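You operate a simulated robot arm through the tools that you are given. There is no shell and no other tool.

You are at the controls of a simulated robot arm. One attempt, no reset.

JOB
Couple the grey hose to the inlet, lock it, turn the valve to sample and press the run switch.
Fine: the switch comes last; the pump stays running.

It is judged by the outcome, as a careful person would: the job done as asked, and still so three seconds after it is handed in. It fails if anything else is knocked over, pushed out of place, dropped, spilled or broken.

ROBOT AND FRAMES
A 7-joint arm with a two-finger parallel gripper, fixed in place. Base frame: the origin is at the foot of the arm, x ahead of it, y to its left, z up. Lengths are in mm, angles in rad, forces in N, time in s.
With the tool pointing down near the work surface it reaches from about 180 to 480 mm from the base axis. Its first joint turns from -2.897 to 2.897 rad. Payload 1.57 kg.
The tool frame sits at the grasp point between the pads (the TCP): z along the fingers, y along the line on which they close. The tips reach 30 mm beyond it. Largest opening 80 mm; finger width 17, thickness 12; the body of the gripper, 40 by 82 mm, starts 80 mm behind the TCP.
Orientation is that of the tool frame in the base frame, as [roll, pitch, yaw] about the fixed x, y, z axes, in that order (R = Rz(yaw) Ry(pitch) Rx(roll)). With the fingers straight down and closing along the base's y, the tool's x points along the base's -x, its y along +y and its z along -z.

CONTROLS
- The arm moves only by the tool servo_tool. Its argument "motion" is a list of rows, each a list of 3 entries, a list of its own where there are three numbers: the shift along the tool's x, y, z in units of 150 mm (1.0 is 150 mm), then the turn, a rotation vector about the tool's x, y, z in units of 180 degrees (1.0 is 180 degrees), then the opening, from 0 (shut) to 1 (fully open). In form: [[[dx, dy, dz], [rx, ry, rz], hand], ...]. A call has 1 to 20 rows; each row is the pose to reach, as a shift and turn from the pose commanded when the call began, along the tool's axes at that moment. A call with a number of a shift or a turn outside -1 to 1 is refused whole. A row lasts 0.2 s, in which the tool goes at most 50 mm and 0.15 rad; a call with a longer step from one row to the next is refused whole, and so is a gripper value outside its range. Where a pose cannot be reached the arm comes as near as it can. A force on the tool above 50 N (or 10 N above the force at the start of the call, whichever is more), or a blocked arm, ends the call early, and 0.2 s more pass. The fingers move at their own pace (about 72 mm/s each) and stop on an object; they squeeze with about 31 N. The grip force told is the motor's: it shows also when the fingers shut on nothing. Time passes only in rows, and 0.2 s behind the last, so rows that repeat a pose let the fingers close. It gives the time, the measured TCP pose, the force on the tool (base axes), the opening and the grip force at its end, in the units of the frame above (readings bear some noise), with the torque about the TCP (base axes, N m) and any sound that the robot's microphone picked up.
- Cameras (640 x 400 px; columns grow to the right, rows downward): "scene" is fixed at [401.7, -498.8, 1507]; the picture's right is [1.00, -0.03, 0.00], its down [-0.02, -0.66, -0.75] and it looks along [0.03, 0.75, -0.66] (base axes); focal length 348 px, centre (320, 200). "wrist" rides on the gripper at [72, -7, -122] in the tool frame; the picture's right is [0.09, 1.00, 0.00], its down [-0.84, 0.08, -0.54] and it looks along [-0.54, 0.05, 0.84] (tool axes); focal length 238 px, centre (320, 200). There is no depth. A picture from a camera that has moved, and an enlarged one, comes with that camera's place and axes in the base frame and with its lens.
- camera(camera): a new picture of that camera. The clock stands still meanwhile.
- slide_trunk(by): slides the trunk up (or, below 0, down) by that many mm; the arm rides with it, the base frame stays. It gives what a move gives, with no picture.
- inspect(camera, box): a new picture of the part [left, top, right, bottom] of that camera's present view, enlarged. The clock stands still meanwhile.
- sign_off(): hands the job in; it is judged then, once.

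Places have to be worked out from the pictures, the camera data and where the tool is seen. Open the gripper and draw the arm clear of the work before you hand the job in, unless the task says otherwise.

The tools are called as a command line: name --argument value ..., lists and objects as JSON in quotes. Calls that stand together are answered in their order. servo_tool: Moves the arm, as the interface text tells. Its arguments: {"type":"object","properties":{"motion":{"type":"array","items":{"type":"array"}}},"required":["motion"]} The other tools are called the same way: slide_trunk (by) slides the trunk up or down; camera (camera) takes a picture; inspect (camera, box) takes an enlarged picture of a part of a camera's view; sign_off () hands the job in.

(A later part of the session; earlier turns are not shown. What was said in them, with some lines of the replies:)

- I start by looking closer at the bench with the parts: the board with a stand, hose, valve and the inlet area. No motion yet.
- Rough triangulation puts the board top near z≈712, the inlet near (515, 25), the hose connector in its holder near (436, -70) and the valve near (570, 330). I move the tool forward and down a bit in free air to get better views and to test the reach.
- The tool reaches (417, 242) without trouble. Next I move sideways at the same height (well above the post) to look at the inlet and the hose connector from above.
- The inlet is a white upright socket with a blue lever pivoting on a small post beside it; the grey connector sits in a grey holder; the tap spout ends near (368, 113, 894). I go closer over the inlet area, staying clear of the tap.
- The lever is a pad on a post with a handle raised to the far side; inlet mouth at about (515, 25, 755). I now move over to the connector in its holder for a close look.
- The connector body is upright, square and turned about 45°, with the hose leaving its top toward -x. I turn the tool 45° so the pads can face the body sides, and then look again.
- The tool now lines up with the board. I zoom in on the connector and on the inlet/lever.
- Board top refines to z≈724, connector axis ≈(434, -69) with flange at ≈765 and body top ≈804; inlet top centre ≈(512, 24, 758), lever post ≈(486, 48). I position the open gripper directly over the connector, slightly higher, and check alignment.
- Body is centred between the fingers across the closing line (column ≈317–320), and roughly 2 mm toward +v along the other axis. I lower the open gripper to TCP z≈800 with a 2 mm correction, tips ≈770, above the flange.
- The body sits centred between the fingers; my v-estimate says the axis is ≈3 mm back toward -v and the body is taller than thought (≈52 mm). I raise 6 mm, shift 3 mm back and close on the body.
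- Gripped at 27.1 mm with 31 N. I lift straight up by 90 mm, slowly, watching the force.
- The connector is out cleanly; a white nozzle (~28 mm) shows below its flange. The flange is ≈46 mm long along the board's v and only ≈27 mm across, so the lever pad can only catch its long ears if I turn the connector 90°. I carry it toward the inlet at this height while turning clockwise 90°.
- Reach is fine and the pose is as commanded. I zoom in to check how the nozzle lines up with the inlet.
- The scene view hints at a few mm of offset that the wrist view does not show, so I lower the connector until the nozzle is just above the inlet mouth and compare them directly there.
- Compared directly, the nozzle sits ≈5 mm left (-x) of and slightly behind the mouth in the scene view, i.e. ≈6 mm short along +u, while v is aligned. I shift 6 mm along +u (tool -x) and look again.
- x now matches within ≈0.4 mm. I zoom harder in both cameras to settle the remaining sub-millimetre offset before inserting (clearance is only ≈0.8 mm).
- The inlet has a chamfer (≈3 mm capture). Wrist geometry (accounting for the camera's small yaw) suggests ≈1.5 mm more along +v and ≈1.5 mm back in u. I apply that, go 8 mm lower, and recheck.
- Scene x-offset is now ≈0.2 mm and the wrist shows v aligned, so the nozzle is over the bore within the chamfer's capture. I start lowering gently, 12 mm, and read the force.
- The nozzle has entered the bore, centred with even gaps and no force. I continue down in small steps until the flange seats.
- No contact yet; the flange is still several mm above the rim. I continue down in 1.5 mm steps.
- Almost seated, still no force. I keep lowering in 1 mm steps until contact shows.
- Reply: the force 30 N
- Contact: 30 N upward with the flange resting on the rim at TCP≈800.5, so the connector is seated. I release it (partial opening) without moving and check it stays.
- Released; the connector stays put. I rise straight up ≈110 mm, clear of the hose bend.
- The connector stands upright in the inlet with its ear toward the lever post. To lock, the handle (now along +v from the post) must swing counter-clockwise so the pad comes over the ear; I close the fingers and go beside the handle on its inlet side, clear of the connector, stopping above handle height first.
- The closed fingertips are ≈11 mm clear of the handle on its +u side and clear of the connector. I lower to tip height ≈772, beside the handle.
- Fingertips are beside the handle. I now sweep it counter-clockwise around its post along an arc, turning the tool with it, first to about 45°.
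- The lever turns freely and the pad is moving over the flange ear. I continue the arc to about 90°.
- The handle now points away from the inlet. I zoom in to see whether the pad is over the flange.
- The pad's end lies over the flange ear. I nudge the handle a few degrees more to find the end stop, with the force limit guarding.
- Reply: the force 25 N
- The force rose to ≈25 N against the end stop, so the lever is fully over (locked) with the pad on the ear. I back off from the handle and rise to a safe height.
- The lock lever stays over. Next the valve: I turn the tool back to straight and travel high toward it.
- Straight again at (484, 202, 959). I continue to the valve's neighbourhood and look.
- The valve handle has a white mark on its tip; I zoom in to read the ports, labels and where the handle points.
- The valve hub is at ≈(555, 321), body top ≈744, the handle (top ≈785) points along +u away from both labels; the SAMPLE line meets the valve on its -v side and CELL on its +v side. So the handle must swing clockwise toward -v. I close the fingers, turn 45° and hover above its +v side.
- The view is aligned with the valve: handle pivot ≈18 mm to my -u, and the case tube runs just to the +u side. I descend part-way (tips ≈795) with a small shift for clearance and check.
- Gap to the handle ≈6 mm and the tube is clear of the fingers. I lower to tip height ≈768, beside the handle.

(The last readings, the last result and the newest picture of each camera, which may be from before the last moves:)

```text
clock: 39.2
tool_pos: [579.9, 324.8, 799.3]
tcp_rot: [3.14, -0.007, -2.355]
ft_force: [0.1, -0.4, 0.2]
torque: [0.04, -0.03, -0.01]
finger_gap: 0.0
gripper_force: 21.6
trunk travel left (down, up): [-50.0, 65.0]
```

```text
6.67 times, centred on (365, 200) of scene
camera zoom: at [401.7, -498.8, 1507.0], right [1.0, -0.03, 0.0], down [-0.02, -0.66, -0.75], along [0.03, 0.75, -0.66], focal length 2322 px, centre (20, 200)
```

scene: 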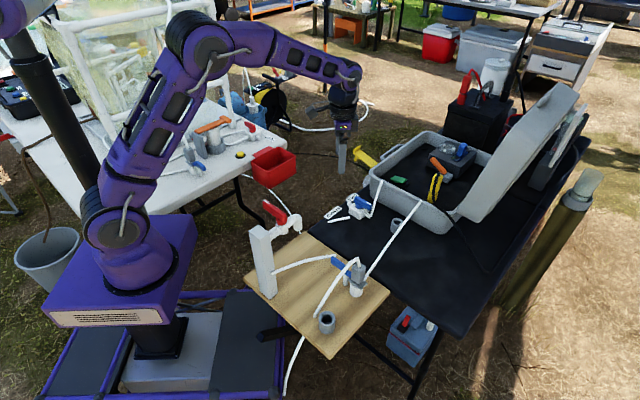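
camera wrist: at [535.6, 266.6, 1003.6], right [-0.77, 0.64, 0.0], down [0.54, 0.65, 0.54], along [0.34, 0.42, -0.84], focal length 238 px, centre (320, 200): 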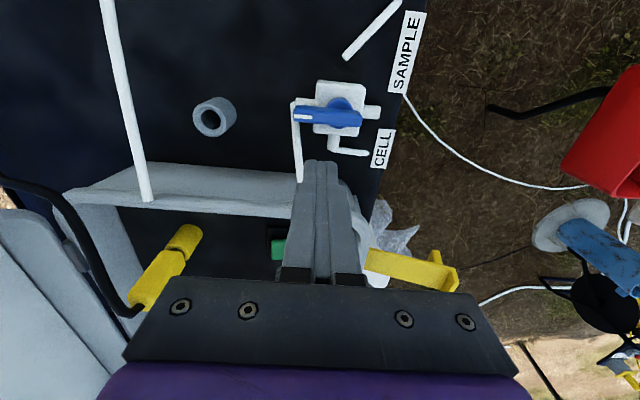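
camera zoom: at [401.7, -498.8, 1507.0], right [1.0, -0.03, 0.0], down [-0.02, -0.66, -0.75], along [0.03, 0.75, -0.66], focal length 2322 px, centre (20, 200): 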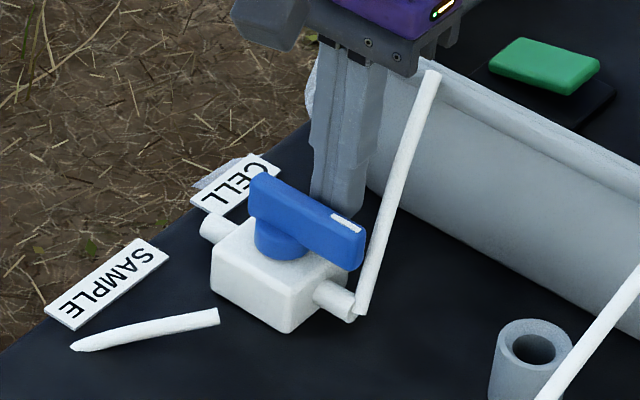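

Fingertips are beside the handle, about 14 mm from its pivot. I sweep it clockwise around the hub, first to about 45°.

servo_tool --motion '[[[0.022, 0, 0], [0, 0, 0], 0], [[0.0433, 0, 0], [0, 0, 0], 0], [[0.0566, -0.0127, 0], [0, 0, 0.0417], 0], [[0.0713, -0.0235, 0], [0, 0, 0.0833], 0], [[0.0874, -0.0323, 0], [0, 0, 0.125], 0], [[0.1045, -0.039, 0], [0, 0, 0.1667], 0], [[0.1223, -0.0433, 0], [0, 0, 0.2083], 0], [[0.1405, -0.0453, 0], [0, 0, 0.25], 0], [[0.1405, -0.0453, 0], [0, 0, 0.25], 0]]'

inspect --camera "wrist" --box '[230, 60, 390, 200]'

inspect --camera "scene" --box '[330, 170, 400, 230]'

```text
clock: 41.2
tool_pos: [569.0, 304.8, 798.8]
tcp_rot: [-3.138, -0.008, 3.141]
ft_force: [0.5, -1.0, 1.4]
torque: [0.02, 0.01, 0.02]
finger_gap: 0.0
gripper_force: 21.2
trunk travel left (down, up): [-50.0, 65.0]
```

```text
2.86 times, centred on (310, 130) of wrist
camera zoom: at [498.2, 297.5, 920.1], right [-0.09, 1.0, 0.0], down [0.84, 0.08, 0.54], along [0.53, 0.05, -0.84], focal length 681 px, centre (349, 400)
```

zoom: 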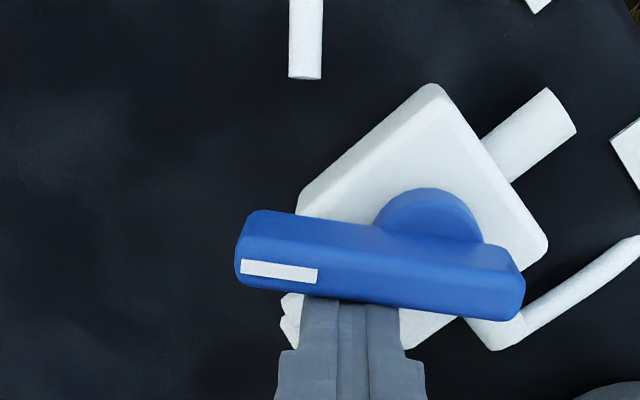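

```text
6.67 times, centred on (365, 200) of scene
camera zoom: at [401.7, -498.8, 1507.0], right [1.0, -0.03, 0.0], down [-0.02, -0.66, -0.75], along [0.03, 0.75, -0.66], focal length 2322 px, centre (20, 200)
```

zoom: 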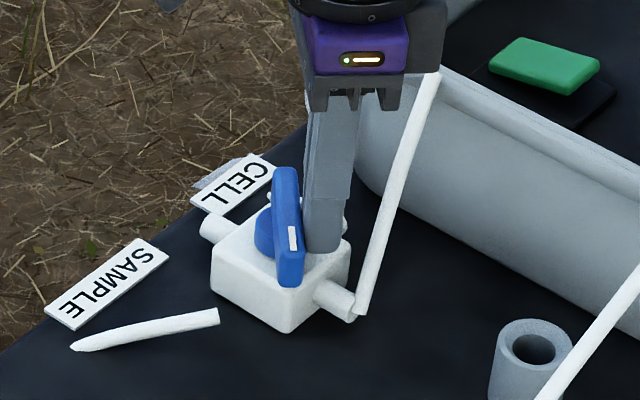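

The handle follows smoothly, now at about 45°. I continue the sweep toward -v (90°).

servo_tool --motion '[[[0.0133, -0.0127, 0], [0, 0, 0.0417], 0], [[0.028, -0.0235, 0], [0, 0, 0.0833], 0], [[0.0441, -0.0323, 0], [0, 0, 0.125], 0], [[0.0612, -0.039, 0], [0, 0, 0.1667], 0], [[0.079, -0.0433, 0], [0, 0, 0.2083], 0], [[0.0972, -0.0453, 0], [0, 0, 0.25], 0], [[0.0972, -0.0453, 0], [0, 0, 0.25], 0]]'

inspect --camera "wrist" --box '[230, 60, 390, 200]'

inspect --camera "scene" --box '[330, 170, 400, 230]'

```text
clock: 42.8
tool_pos: [554.9, 298.6, 798.1]
tcp_rot: [-3.135, -0.002, 2.356]
ft_force: [-0.3, 0.4, 0.5]
torque: [0.01, 0.0, 0.02]
finger_gap: 0.0
gripper_force: 21.4
trunk travel left (down, up): [-50.0, 65.0]
```

```text
2.86 times, centred on (310, 130) of wrist
camera zoom: at [499.9, 344.0, 919.8], right [0.64, 0.77, -0.01], down [0.65, -0.53, 0.54], along [0.41, -0.35, -0.84], focal length 681 px, centre (349, 400)
```

zoom: 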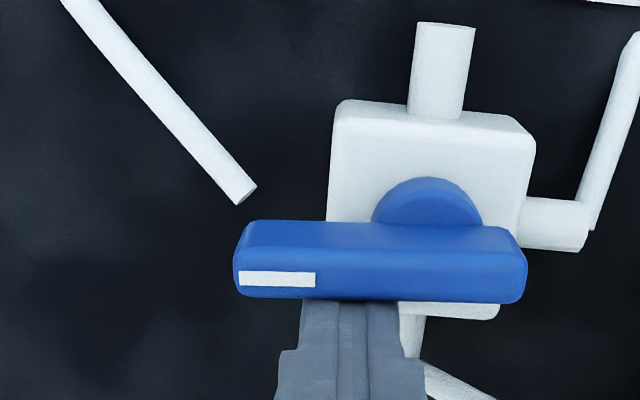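

```text
6.67 times, centred on (365, 200) of scene
camera zoom: at [401.7, -498.8, 1507.0], right [1.0, -0.03, 0.0], down [-0.02, -0.66, -0.75], along [0.03, 0.75, -0.66], focal length 2322 px, centre (20, 200)
```

zoom: 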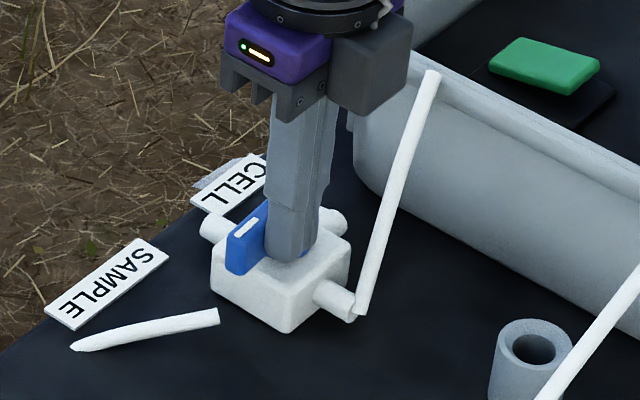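

The handle now points close to the SAMPLE line (≈88° turned), with no resistance yet. I push a few degrees more to feel for the stop.

servo_tool --motion '[[[0.0043, -0.0043, 0], [0, 0, 0.0139], 0], [[0.0087, -0.0087, 0], [0, 0, 0.0278], 0], [[0.0135, -0.0127, 0], [0, 0, 0.0417], 0], [[0.0135, -0.0127, 0], [0, 0, 0.0417], 0]]'

inspect --camera "wrist" --box '[230, 60, 390, 200]'

inspect --camera "scene" --box '[330, 170, 400, 230]'

```text
clock: 43.8
tool_pos: [551.4, 297.2, 799.0]
tcp_rot: [-3.134, 0.0, 2.225]
ft_force: [2.1, -1.5, -0.1]
torque: [-0.05, -0.07, 0.0]
finger_gap: 0.0
gripper_force: 21.9
trunk travel left (down, up): [-50.0, 65.0]
```

```text
2.86 times, centred on (310, 130) of wrist
camera zoom: at [503.4, 350.2, 920.8], right [0.73, 0.68, -0.01], down [0.57, -0.61, 0.54], along [0.36, -0.4, -0.84], focal length 681 px, centre (349, 400)
```

zoom: 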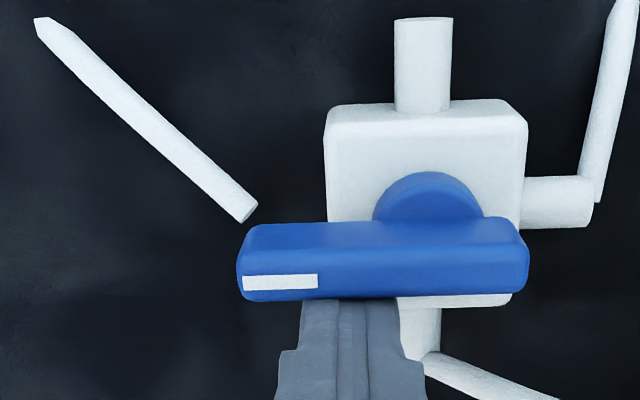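

```text
6.67 times, centred on (365, 200) of scene
camera zoom: at [401.7, -498.8, 1507.0], right [1.0, -0.03, 0.0], down [-0.02, -0.66, -0.75], along [0.03, 0.75, -0.66], focal length 2322 px, centre (20, 200)
```

zoom: 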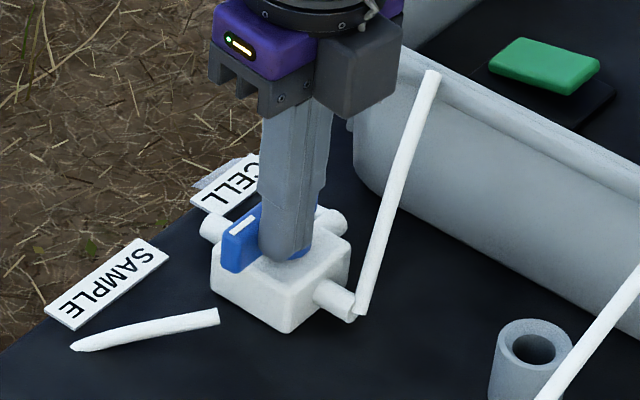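

The handle is now parallel to the valve body (90°), with ≈2.5 N beginning to show. I push slightly more to confirm a stop.

servo_tool --motion '[[[0.008, -0.004, 0], [0, 0, 0.01], 0], [[0.015, -0.007, 0], [0, 0, 0.02], 0], [[0.015, -0.007, 0], [0, 0, 0.02], 0]]'

inspect --camera "wrist" --box '[230, 60, 390, 200]'

```text
clock: 44.6
tool_pos: [550.4, 297.3, 798.6]
tcp_rot: [-3.138, 0.001, 2.162]
ft_force: [16.6, -8.7, 4.4]
torque: [-0.1, -0.16, 0.09]
finger_gap: 0.1
gripper_force: 20.8
trunk travel left (down, up): [-50.0, 65.0]
```

```text
2.86 times, centred on (310, 130) of wrist
camera zoom: at [505.8, 352.7, 920.5], right [0.78, 0.63, 0.0], down [0.53, -0.65, 0.54], along [0.34, -0.42, -0.84], focal length 681 px, centre (349, 400)
```

zoom: 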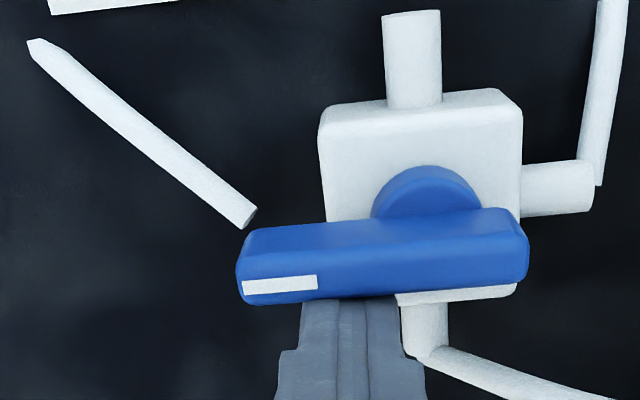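

The force climbed to ≈19 N, so the handle is at its stop pointing at the SAMPLE side. I back off 9 mm and rise.

servo_tool --motion '[[[-0.03, 0, 0], [0, 0, 0], 0], [[-0.06, 0, 0], [0, 0, 0], 0], [[-0.06, 0, -0.2], [0, 0, 0], 0], [[-0.06, 0, -0.45], [0, 0, 0], 0], [[-0.06, 0, -0.7], [0, 0, 0], 0], [[-0.06, 0, -0.95], [0, 0, 0], 0], [[-0.06, 0, -0.95], [0, 0, 0], 0]]'

camera --camera "wrist"

inspect --camera "scene" --box '[320, 120, 480, 230]'

inspect --camera "scene" --box '[330, 170, 400, 230]'

```text
clock: 46.2
tool_pos: [555.9, 293.9, 938.3]
tcp_rot: [-3.133, 0.002, 2.165]
ft_force: [0.5, 0.7, 0.4]
torque: [0.02, -0.01, 0.0]
finger_gap: 0.0
gripper_force: 21.7
trunk travel left (down, up): [-50.0, 65.0]
```

```text
taken
camera wrist: at [510.4, 349.1, 1060.4], right [0.77, 0.63, -0.01], down [0.54, -0.65, 0.54], along [0.34, -0.42, -0.84], focal length 238 px, centre (320, 200)
```

wrist: 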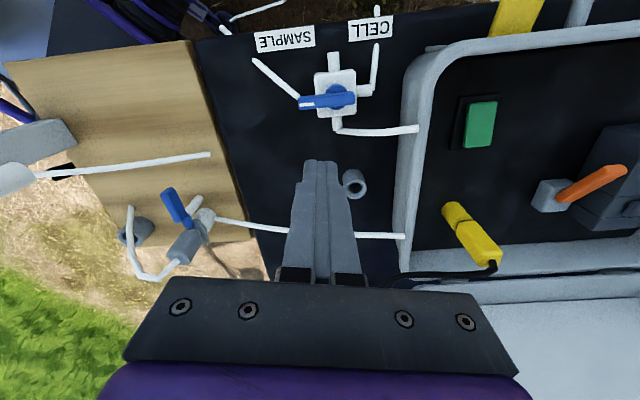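

```text
3.64 times, centred on (400, 175) of scene
camera zoom: at [401.7, -498.8, 1507.0], right [1.0, -0.03, 0.0], down [-0.02, -0.66, -0.75], along [0.03, 0.75, -0.66], focal length 1266 px, centre (29, 291)
```

zoom: 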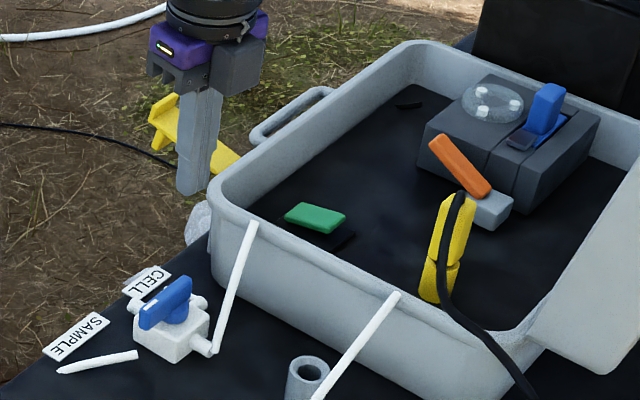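

```text
6.67 times, centred on (365, 200) of scene
camera zoom: at [401.7, -498.8, 1507.0], right [1.0, -0.03, 0.0], down [-0.02, -0.66, -0.75], along [0.03, 0.75, -0.66], focal length 2322 px, centre (20, 200)
```

zoom: 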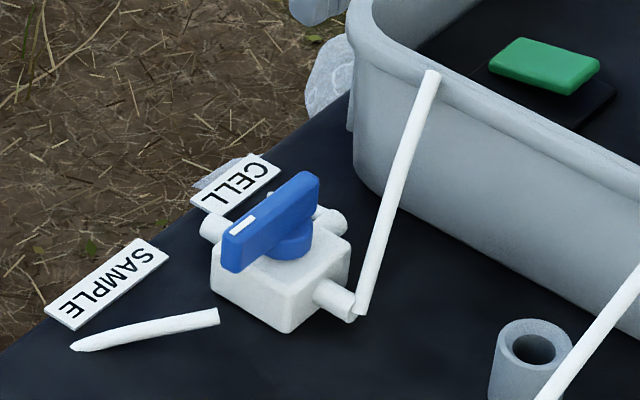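

The valve pointer faces the SAMPLE line. Now the run switch: I inspect the controls inside the case closely for labels.

inspect --camera "wrist" --box '[400, 60, 640, 280]'

inspect --camera "wrist" --box '[440, 80, 520, 160]'

inspect --camera "scene" --box '[380, 160, 430, 190]'

inspect --camera "scene" --box '[420, 130, 490, 190]'

```text
1.82 times, centred on (520, 170) of wrist
camera zoom: at [510.4, 349.1, 1060.4], right [0.77, 0.63, -0.01], down [0.54, -0.65, 0.54], along [0.34, -0.42, -0.84], focal length 433 px, centre (-44, 254)
```

zoom: 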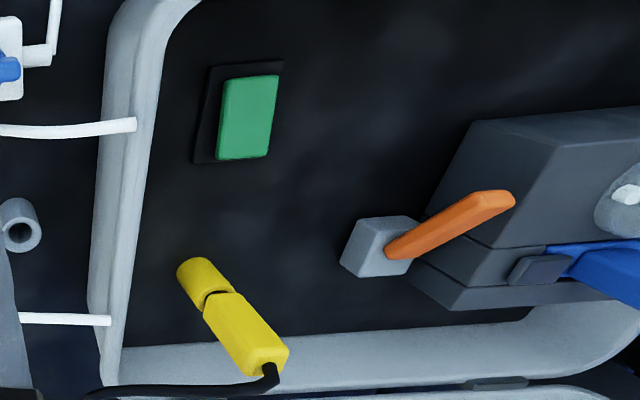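

```text
5.00 times, centred on (480, 120) of wrist
camera zoom: at [510.4, 349.1, 1060.4], right [0.77, 0.63, -0.01], down [0.54, -0.65, 0.54], along [0.34, -0.42, -0.84], focal length 1192 px, centre (-480, 600)
```

zoom: 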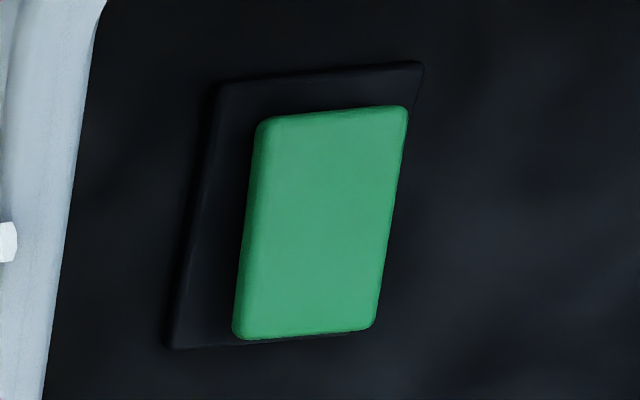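

```text
12.80 times, centred on (405, 175) of scene
camera zoom: at [401.7, -498.8, 1507.0], right [1.0, -0.03, 0.0], down [-0.02, -0.66, -0.75], along [0.03, 0.75, -0.66], focal length 4458 px, centre (-768, 520)
```

zoom: 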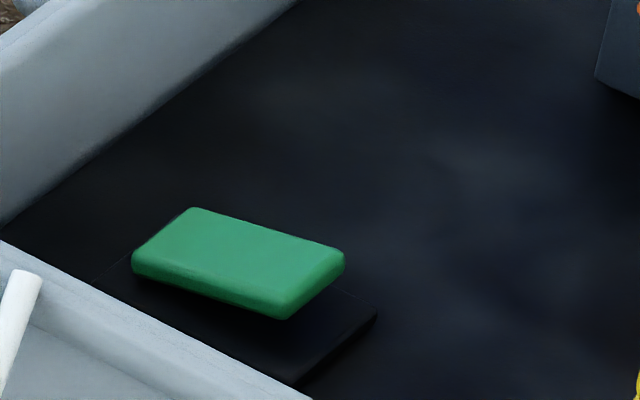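

```text
6.67 times, centred on (455, 160) of scene
camera zoom: at [401.7, -498.8, 1507.0], right [1.0, -0.03, 0.0], down [-0.02, -0.66, -0.75], along [0.03, 0.75, -0.66], focal length 2322 px, centre (-580, 467)
```

zoom: 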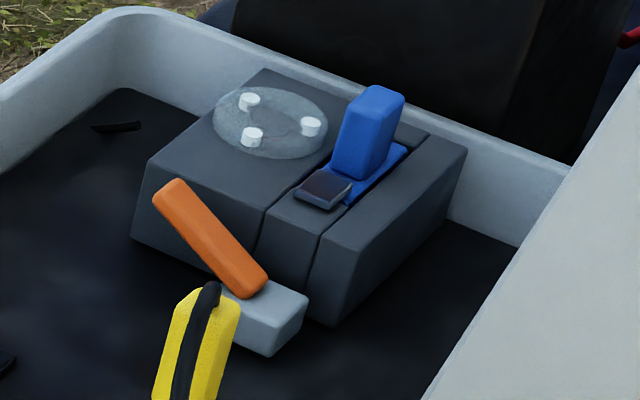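

The green rocker on its black base is the only press-type control standing by itself; the others are levers on the pump and a plug. Its top centre is at ≈(693, 404, 794). I move up and out toward it in steps, turning the tool so the camera looks outward.

servo_tool --motion '[[[0.001, 0.05, -0.05], [0, 0, -0.04], 0], [[0.002, 0.1, -0.1], [0, 0, -0.08], 0], [[0.003, 0.16, -0.147], [0, 0, -0.12], 0], [[0.004, 0.22, -0.147], [0, 0, -0.16], 0], [[0.005, 0.28, -0.147], [0, 0, -0.2], 0], [[0.006, 0.34, -0.147], [0, 0, -0.24], 0], [[0.007, 0.4, -0.147], [0, 0, -0.28], 0], [[0.008, 0.46, -0.147], [0, 0, -0.32], 0], [[0.009, 0.52, -0.147], [0, 0, -0.36], 0], [[0.01, 0.58, -0.147], [0, 0, -0.4], 0], [[0.011, 0.62, -0.147], [0, 0, -0.44], 0], [[0.011, 0.651, -0.147], [0, 0, -0.477], 0], [[0.011, 0.651, -0.147], [0, 0, -0.477], 0]]'

camera --camera "wrist"

camera --camera "scene"

```text
clock: 49.0
tool_pos: [627.3, 339.4, 962.1]
tcp_rot: [-3.14, -0.005, -2.617]
ft_force: [-0.8, 0.2, -0.3]
torque: [0.01, 0.0, 0.0]
finger_gap: 0.0
gripper_force: 21.3
out of reach, approached as far as the arm can: row 11, 12, 13
trunk travel left (down, up): [-50.0, 65.0]
```

```text
taken
camera wrist: at [568.8, 297.4, 1084.1], right [-0.58, 0.82, 0.0], down [0.69, 0.49, 0.54], along [0.44, 0.31, -0.84], focal length 238 px, centre (320, 200)
```

wrist: 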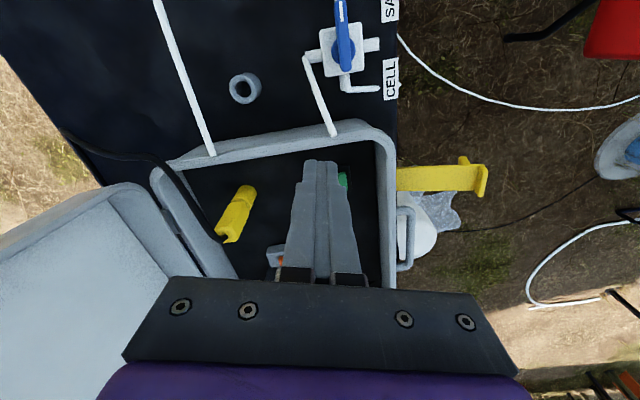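

```text
taken
```

scene: 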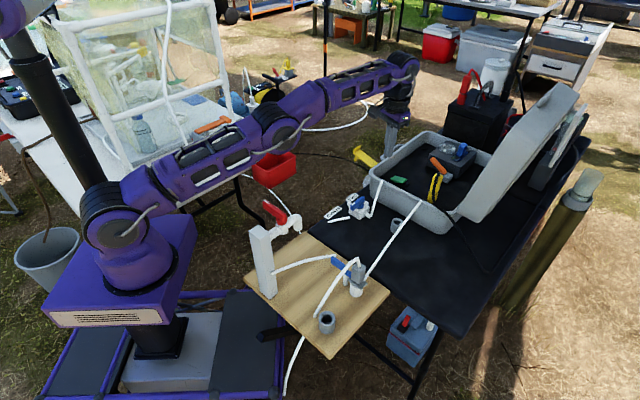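

With the tool vertical the arm cannot reach that far (limit ≈713 mm radius). I tilt the fingers outward by 30°, which shortens the reach the wrist needs, and look again.

servo_tool --motion '[[[0, 0, 0], [0, -0.042, 0], 0], [[0, 0, 0], [0, -0.084, 0], 0], [[0, 0, 0], [0, -0.126, 0], 0], [[0, 0, 0], [0, -0.1667, 0], 0], [[0, 0, 0], [0, -0.1667, 0], 0]]'

camera --camera "wrist"

camera --camera "scene"

```text
clock: 50.2
tool_pos: [626.2, 339.0, 960.9]
tcp_rot: [-3.141, 0.519, -2.62]
ft_force: [0.3, 0.1, -0.3]
torque: [0.02, -0.03, 0.03]
finger_gap: 0.0
gripper_force: 21.7
trunk travel left (down, up): [-50.0, 65.0]
```

```text
taken
camera wrist: at [523.9, 272.1, 1031.4], right [-0.57, 0.82, -0.05], down [0.36, 0.3, 0.89], along [0.74, 0.48, -0.46], focal length 238 px, centre (320, 200)
```

wrist: 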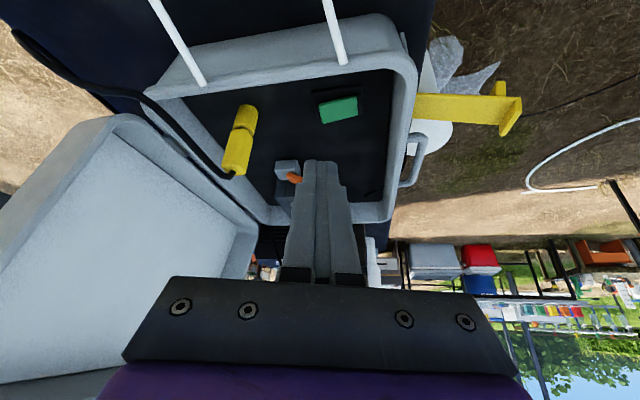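

```text
taken
```

scene: 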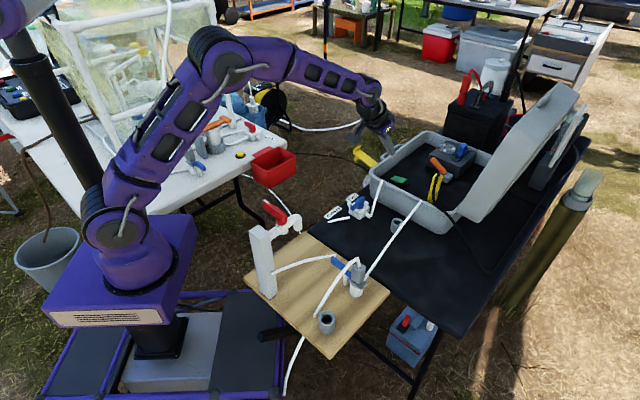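

Tilted 30°, the arm has slack again, and the wrist view confirms the switch at ≈(692, 402, 794). I move to hover with the fingertips ≈35 mm above its centre.

servo_tool --motion '[[[-0.05, 0.05, 0.2], [0, 0, 0], 0], [[-0.09, 0.1, 0.42], [0, 0, 0], 0], [[-0.12, 0.13, 0.64], [0, 0, 0], 0], [[-0.142, 0.154, 0.864], [0, 0, 0], 0], [[-0.142, 0.154, 0.864], [0, 0, 0], 0]]'

camera --camera "wrist"

inspect --camera "scene" --box '[350, 130, 470, 220]'

inspect --camera "wrist" --box '[250, 80, 390, 200]'

```text
clock: 51.4
tool_pos: [689.5, 401.2, 858.9]
tcp_rot: [3.141, 0.516, -2.619]
ft_force: [0.7, -0.1, -0.2]
torque: [-0.01, 0.01, 0.0]
finger_gap: 0.0
gripper_force: 21.6
trunk travel left (down, up): [-50.0, 65.0]
```

```text
taken
camera wrist: at [585.9, 333.8, 929.8], right [-0.57, 0.82, -0.05], down [0.36, 0.3, 0.88], along [0.74, 0.48, -0.46], focal length 238 px, centre (320, 200)
```

wrist: 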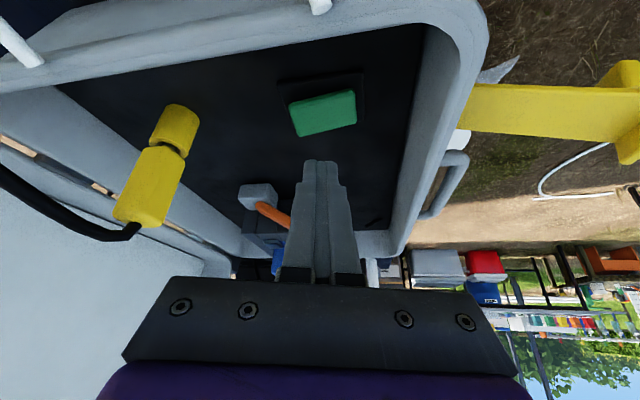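

```text
4.44 times, centred on (410, 175) of scene
camera zoom: at [401.7, -498.8, 1507.0], right [1.0, -0.03, 0.0], down [-0.02, -0.66, -0.75], along [0.03, 0.75, -0.66], focal length 1548 px, centre (-80, 311)
```

zoom: 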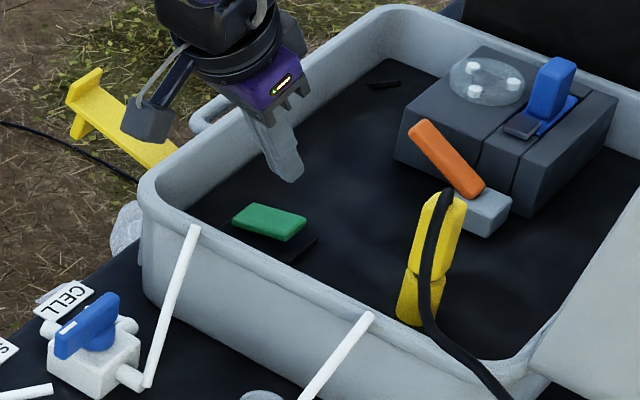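

```text
3.33 times, centred on (320, 140) of wrist
camera zoom: at [585.9, 333.8, 929.8], right [-0.57, 0.82, -0.05], down [0.36, 0.3, 0.88], along [0.74, 0.48, -0.46], focal length 794 px, centre (320, 400)
```

zoom: 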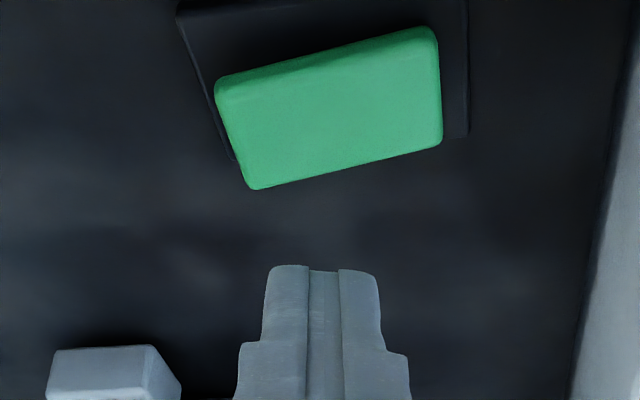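

The corners triangulate to z≈800 at the +u end (≈(707, 387)) and ≈788 at the other end: it is a rocker with the +u end raised, so that end is what has to be pressed. I shift over the raised end and lower to ≈11 mm above it.

servo_tool --motion '[[[-0.0165, -0.134, 0.0093], [0, 0, 0], 0], [[0.01, -0.134, 0.06], [0, 0, 0], 0], [[0.0427, -0.134, 0.1137], [0, 0, 0], 0], [[0.0427, -0.134, 0.1137], [0, 0, 0], 0]]'

camera --camera "wrist"

inspect --camera "wrist" --box '[250, 80, 410, 200]'

inspect --camera "scene" --box '[380, 150, 430, 190]'

```text
clock: 52.4
tool_pos: [699.7, 385.0, 840.1]
tcp_rot: [3.141, 0.516, -2.619]
ft_force: [-0.2, -0.1, 0.1]
torque: [-0.02, 0.0, -0.03]
finger_gap: 0.0
gripper_force: 21.1
trunk travel left (down, up): [-50.0, 65.0]
```

```text
taken
camera wrist: at [596.9, 317.9, 910.6], right [-0.57, 0.82, -0.05], down [0.36, 0.3, 0.88], along [0.74, 0.48, -0.46], focal length 238 px, centre (320, 200)
```

wrist: 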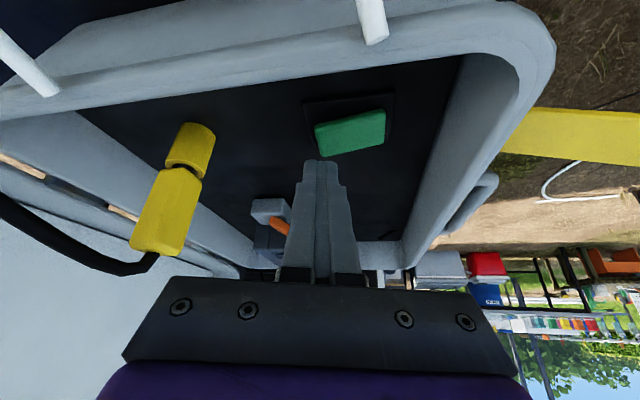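

```text
3.33 times, centred on (330, 140) of wrist
camera zoom: at [596.9, 317.9, 910.6], right [-0.57, 0.82, -0.05], down [0.36, 0.3, 0.88], along [0.74, 0.48, -0.46], focal length 794 px, centre (287, 400)
```

zoom: 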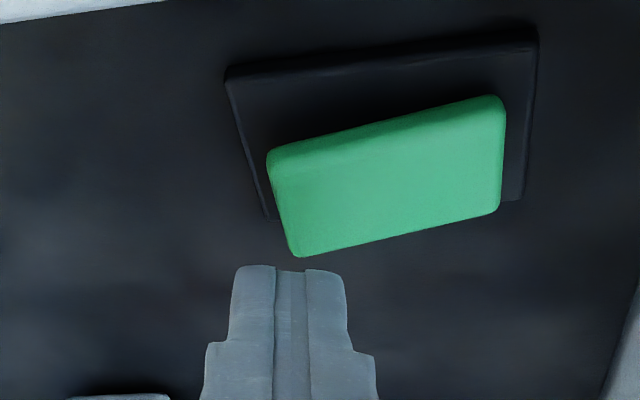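

```text
10.00 times, centred on (405, 170) of scene
camera zoom: at [401.7, -498.8, 1507.0], right [1.0, -0.03, 0.0], down [-0.02, -0.66, -0.75], along [0.03, 0.75, -0.66], focal length 3482 px, centre (-530, 500)
```

zoom: 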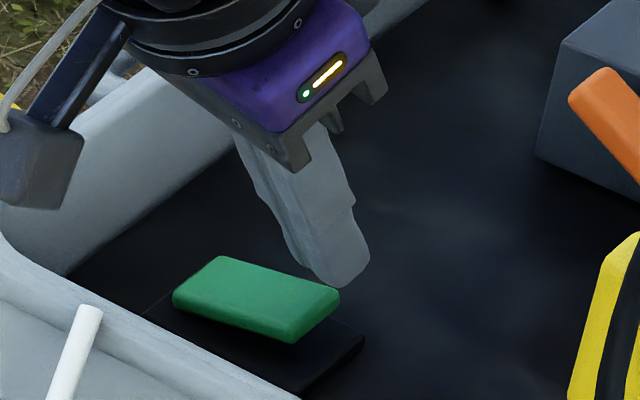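

The landing point projects onto the raised end of the rocker with the fingertips spanning its outer ≈14 mm. I press straight down in small steps.

servo_tool --motion '[[[0.0132, 0, 0.0232], [0, 0, 0], 0], [[0.0263, 0, 0.0464], [0, 0, 0], 0], [[0.0329, 0, 0.058], [0, 0, 0], 0], [[0.0395, 0, 0.0696], [0, 0, 0], 0], [[0.0461, 0, 0.0812], [0, 0, 0], 0], [[0.0461, 0, 0.0812], [0, 0, 0], 0]]'

inspect --camera "wrist" --box '[250, 80, 410, 200]'

inspect --camera "scene" --box '[380, 150, 430, 190]'

```text
clock: 53.8
tool_pos: [700.8, 386.2, 825.5]
tcp_rot: [3.141, 0.517, -2.619]
ft_force: [-0.2, -0.7, -0.4]
torque: [0.0, 0.01, -0.01]
finger_gap: 0.2
gripper_force: 21.0
trunk travel left (down, up): [-50.0, 65.0]
```

```text
3.33 times, centred on (330, 140) of wrist
camera zoom: at [597.5, 318.8, 896.1], right [-0.57, 0.82, -0.05], down [0.36, 0.3, 0.88], along [0.74, 0.48, -0.46], focal length 794 px, centre (287, 400)
```

zoom: 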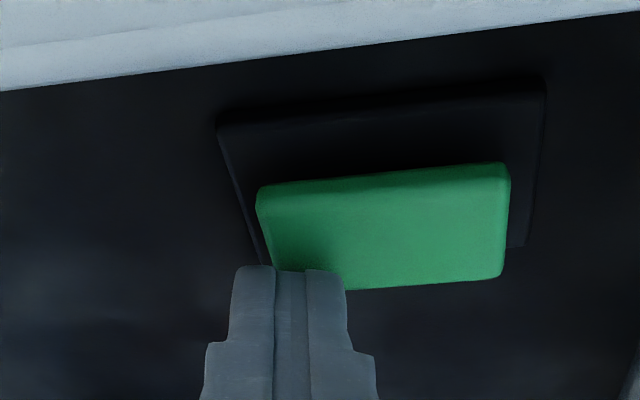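

```text
10.00 times, centred on (405, 170) of scene
camera zoom: at [401.7, -498.8, 1507.0], right [1.0, -0.03, 0.0], down [-0.02, -0.66, -0.75], along [0.03, 0.75, -0.66], focal length 3482 px, centre (-530, 500)
```

zoom: 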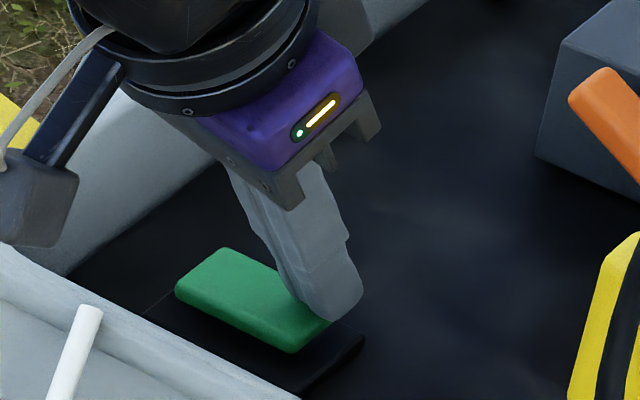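

The rocker is tipping and is about level now, with hardly any force. I keep pressing in 1.5–2 mm steps.

servo_tool --motion '[[[0.005, 0, 0.0087], [0, 0, 0], 0], [[0.01, 0, 0.0174], [0, 0, 0], 0], [[0.015, 0, 0.0261], [0, 0, 0], 0], [[0.0197, 0, 0.0348], [0, 0, 0], 0], [[0.0197, 0, 0.0348], [0, 0, 0], 0]]'

inspect --camera "wrist" --box '[250, 80, 410, 200]'

inspect --camera "scene" --box '[380, 150, 430, 190]'

```text
clock: 55.0
tool_pos: [700.3, 385.7, 821.5]
tcp_rot: [3.142, 0.522, -2.62]
ft_force: [-6.2, -0.8, 13.7]
torque: [0.17, 0.2, 0.07]
finger_gap: 0.0
gripper_force: 20.9
trunk travel left (down, up): [-50.0, 65.0]
```

```text
3.33 times, centred on (330, 140) of wrist
camera zoom: at [597.2, 318.2, 892.7], right [-0.57, 0.82, -0.05], down [0.36, 0.29, 0.89], along [0.74, 0.49, -0.46], focal length 794 px, centre (287, 400)
```

zoom: 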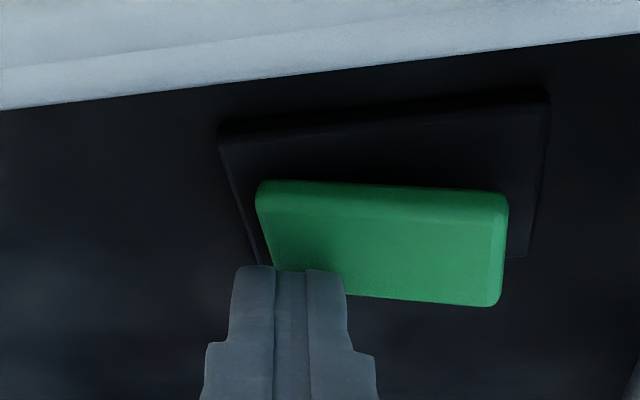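

```text
10.00 times, centred on (405, 170) of scene
camera zoom: at [401.7, -498.8, 1507.0], right [1.0, -0.03, 0.0], down [-0.02, -0.66, -0.75], along [0.03, 0.75, -0.66], focal length 3482 px, centre (-530, 500)
```

zoom: 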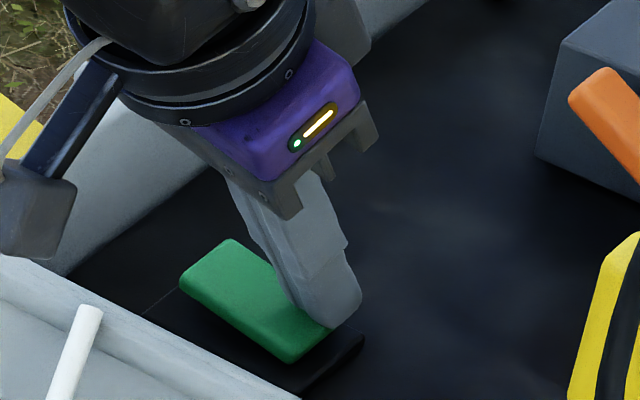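

The rocker has flipped fully to the other side and the force rose to ≈14 N, so it is at its end. I lift straight off and check that it stays, and whether the pump turns.

servo_tool --motion '[[[-0.033, 0, -0.058], [0, 0, 0], 0], [[-0.0987, 0, -0.174], [0, 0, 0], 0], [[-0.18, 0, -0.318], [0, 0, 0], 0], [[-0.18, 0, -0.318], [0, 0, 0], 0]]'

inspect --camera "scene" --box '[380, 130, 490, 195]'

camera --camera "wrist"

```text
clock: 56.0
tool_pos: [701.4, 386.4, 876.2]
tcp_rot: [-3.142, 0.518, -2.619]
ft_force: [0.7, 0.6, -0.9]
torque: [0.0, 0.02, -0.01]
finger_gap: 0.0
gripper_force: 21.8
trunk travel left (down, up): [-50.0, 65.0]
```

```text
5.82 times, centred on (435, 162) of scene
camera zoom: at [401.7, -498.8, 1507.0], right [1.0, -0.03, 0.0], down [-0.02, -0.66, -0.75], along [0.03, 0.75, -0.66], focal length 2026 px, centre (-349, 418)
```

zoom: 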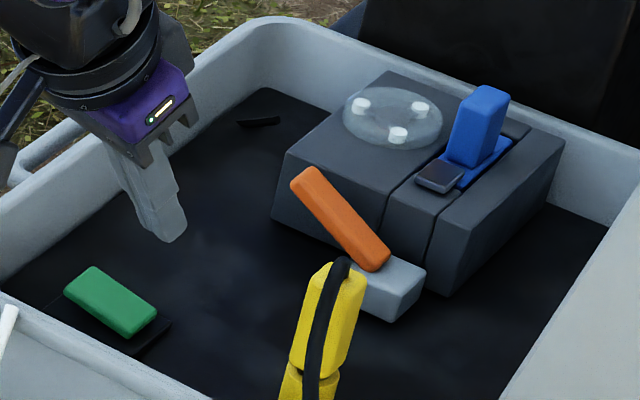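

```text
taken
camera wrist: at [598.0, 318.6, 945.9], right [-0.57, 0.82, -0.05], down [0.36, 0.3, 0.88], along [0.74, 0.48, -0.46], focal length 238 px, centre (320, 200)
```

wrist: 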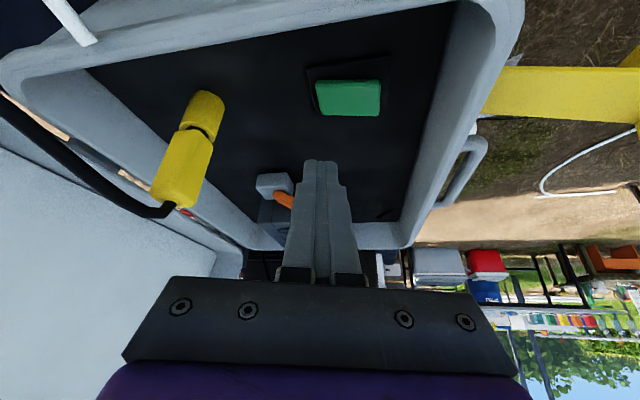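

The rocker stays over and the pump's rollers have moved from where they were, so it appears to be running. I withdraw up and back, and will compare the rollers again.

servo_tool --motion '[[[-0.04, -0.003, -0.2], [0, 0, 0], 0], [[0.03, -0.008, -0.4], [0, 0, 0], 0], [[0.14, -0.015, -0.6], [0, 0, 0], 0], [[0.251, -0.023, -0.832], [0, 0, 0], 0], [[0.251, -0.023, -0.832], [0, 0, 0], 0]]'

inspect --camera "scene" --box '[380, 130, 490, 195]'

```text
clock: 57.2
tool_pos: [618.5, 333.9, 964.6]
tcp_rot: [-3.141, 0.516, -2.619]
ft_force: [-0.4, -0.7, -0.8]
torque: [-0.01, -0.01, -0.03]
finger_gap: 0.1
gripper_force: 22.2
trunk travel left (down, up): [-50.0, 65.0]
```

```text
5.82 times, centred on (435, 162) of scene
camera zoom: at [401.7, -498.8, 1507.0], right [1.0, -0.03, 0.0], down [-0.02, -0.66, -0.75], along [0.03, 0.75, -0.66], focal length 2026 px, centre (-349, 418)
```

zoom: 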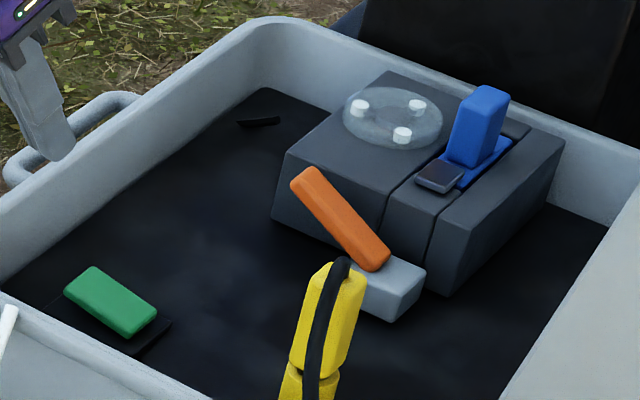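

The rollers moved again between pictures, so the pump is running. I straighten the tool, retreat further toward the base and open the gripper in free air.

servo_tool --motion '[[[0.11, 0.011, -0.18], [0, 0.042, 0], 0], [[0.22, 0.022, -0.36], [0, 0.084, 0], 0], [[0.33, 0.033, -0.54], [0, 0.126, 0], 0.3], [[0.45, 0.044, -0.715], [0, 0.1667, 0], 0.7], [[0.45, 0.044, -0.715], [0, 0.1667, 0], 1], [[0.45, 0.044, -0.715], [0, 0.1667, 0], 1]]'

camera --camera "scene"

inspect --camera "scene" --box '[380, 130, 490, 195]'

inspect --camera "scene" --box '[290, 190, 400, 310]'

```text
clock: 58.6
tool_pos: [517.3, 285.5, 1024.6]
tcp_rot: [3.142, -0.008, -2.62]
ft_force: [0.0, 0.1, -0.5]
torque: [-0.01, -0.05, 0.0]
finger_gap: 80.2
gripper_force: 0.2
trunk travel left (down, up): [-50.0, 65.0]
```

```text
taken
```

scene: 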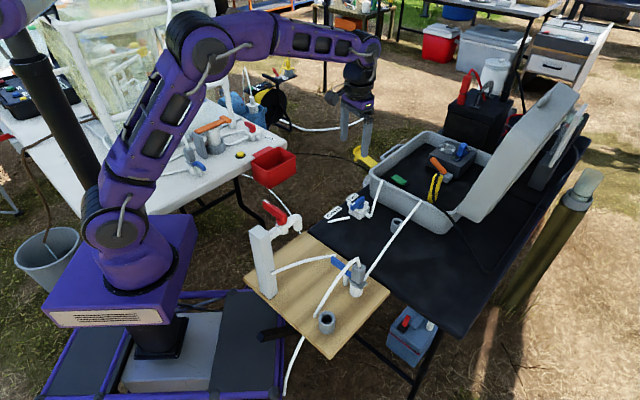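

```text
5.82 times, centred on (435, 162) of scene
camera zoom: at [401.7, -498.8, 1507.0], right [1.0, -0.03, 0.0], down [-0.02, -0.66, -0.75], along [0.03, 0.75, -0.66], focal length 2026 px, centre (-349, 418)
```

zoom: 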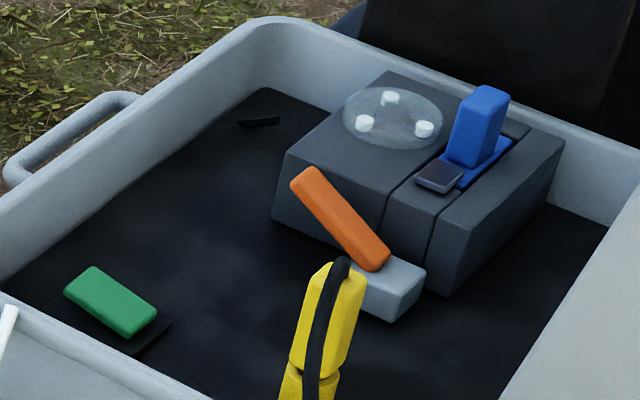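

```text
3.33 times, centred on (345, 250) of scene
camera zoom: at [401.7, -498.8, 1507.0], right [1.0, -0.03, 0.0], down [-0.02, -0.66, -0.75], along [0.03, 0.75, -0.66], focal length 1161 px, centre (237, 33)
```

zoom: 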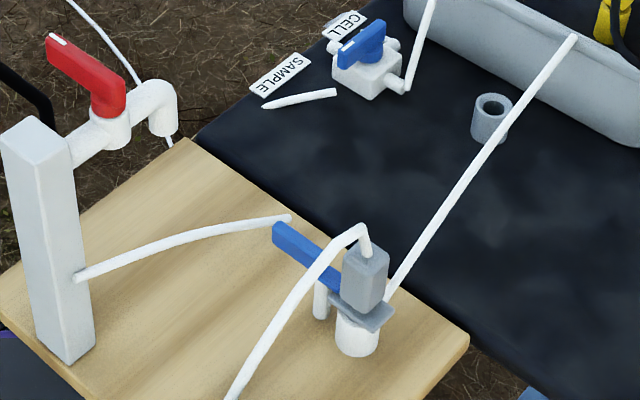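

The rollers keep moving, so the pump is running, and the hose, lock and valve look unchanged. I retract the arm further toward its starting place and take last close-ups.

servo_tool --motion '[[[0.2, 0.05, -0.08], [0, 0, 0], 1], [[0.42, 0.11, -0.16], [0, 0, 0], 1], [[0.68, 0.17, -0.22], [0, 0, 0], 1], [[0.942, 0.234, -0.267], [0, 0, 0], 1], [[0.942, 0.234, -0.267], [0, 0, 0], 1]]'

inspect --camera "scene" --box '[330, 240, 380, 300]'

inspect --camera "scene" --box '[320, 185, 385, 230]'

inspect --camera "scene" --box '[380, 130, 490, 195]'

camera --camera "wrist"

```text
clock: 59.8
tool_pos: [377.3, 243.9, 1065.6]
tcp_rot: [-3.141, -0.007, -2.62]
ft_force: [0.1, 0.0, 0.8]
torque: [-0.01, -0.04, 0.0]
finger_gap: 80.1
gripper_force: 0.0
trunk travel left (down, up): [-50.0, 65.0]
```

```text
6.67 times, centred on (355, 270) of scene
camera zoom: at [401.7, -498.8, 1507.0], right [1.0, -0.03, 0.0], down [-0.02, -0.66, -0.75], along [0.03, 0.75, -0.66], focal length 2322 px, centre (87, -267)
```

zoom: 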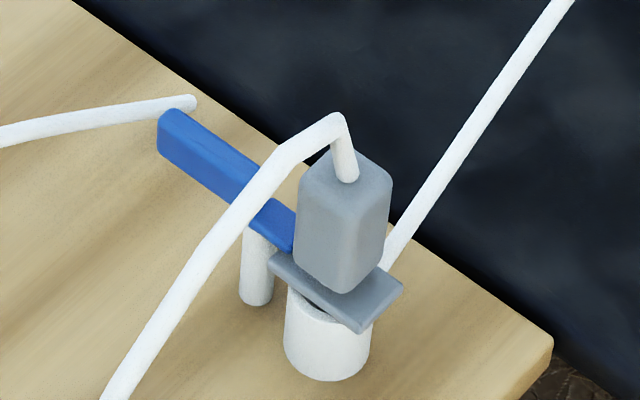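

```text
8.89 times, centred on (352, 208) of scene
camera zoom: at [401.7, -498.8, 1507.0], right [1.0, -0.03, 0.0], down [-0.02, -0.66, -0.75], along [0.03, 0.75, -0.66], focal length 3096 px, centre (31, 133)
```

zoom: 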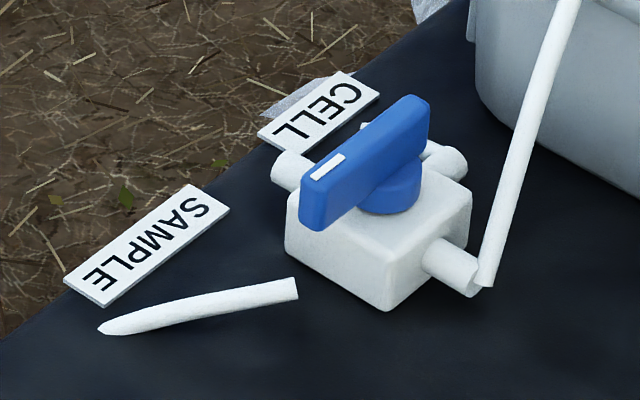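

```text
5.82 times, centred on (435, 162) of scene
camera zoom: at [401.7, -498.8, 1507.0], right [1.0, -0.03, 0.0], down [-0.02, -0.66, -0.75], along [0.03, 0.75, -0.66], focal length 2026 px, centre (-349, 418)
```

zoom: 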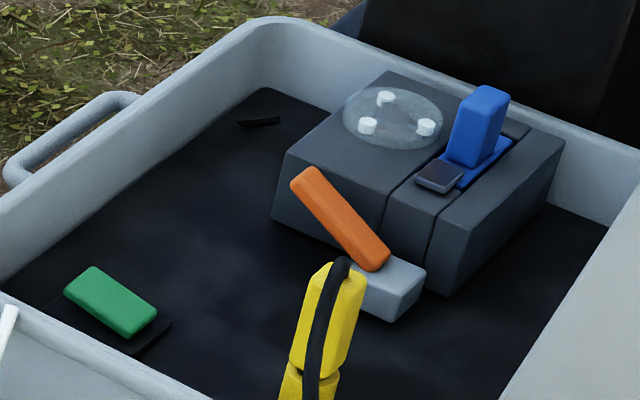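

```text
taken
camera wrist: at [319.8, 203.1, 1188.5], right [-0.58, 0.82, 0.0], down [0.69, 0.49, 0.54], along [0.44, 0.31, -0.84], focal length 238 px, centre (320, 200)
```

wrist: 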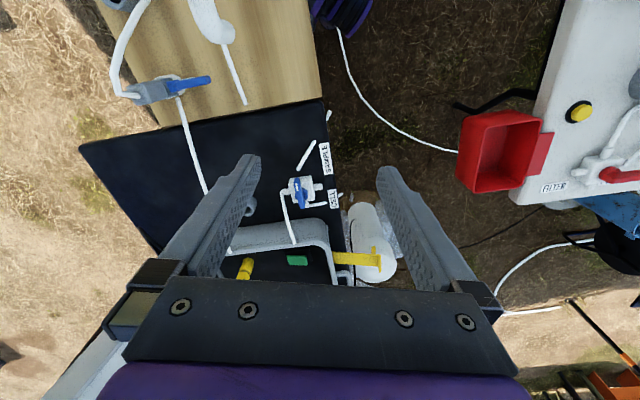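

The job looks complete:
- **Hose:** the connector is seated in the inlet, with the lever at its stop and its pad over the flange ear.
- **Valve:** the pointer is at its stop on the SAMPLE side.
- **Switch:** the rocker is pressed and the pump rollers keep moving.
- **Arm:** the gripper is open and clear of the work.

I hand the job in.

sign_off

```text
The job is handed in.
```

I finished the job in the order you asked, with the switch last, and handed it in. The result of the judging has not come back to me.

- **Hose:** I turned the grey connector 90° on the way and seated it in the inlet. The flange is down on the rim, confirmed by about 30 N of contact force.
- **Lock:** The blue lever is swung to its end stop, and its pad sits over the end of the connector's flange.
- **Valve:** The pointer is against its stop on the side where the SAMPLE line meets the valve. It points at that line, not straight at the SAMPLE label, which sits further round.
- **Run switch:** I pressed the green rocker in the case, and it stayed over. None of the controls were labelled, so I took it as the run switch because it was the only press-type control standing on its own. The pump's rollers kept moving from one picture to the next after that, so the pump is running. The microphone reported no sound.

The gripper is open and the arm is back near where it started. I saw nothing else knocked over or moved in the last pictures.
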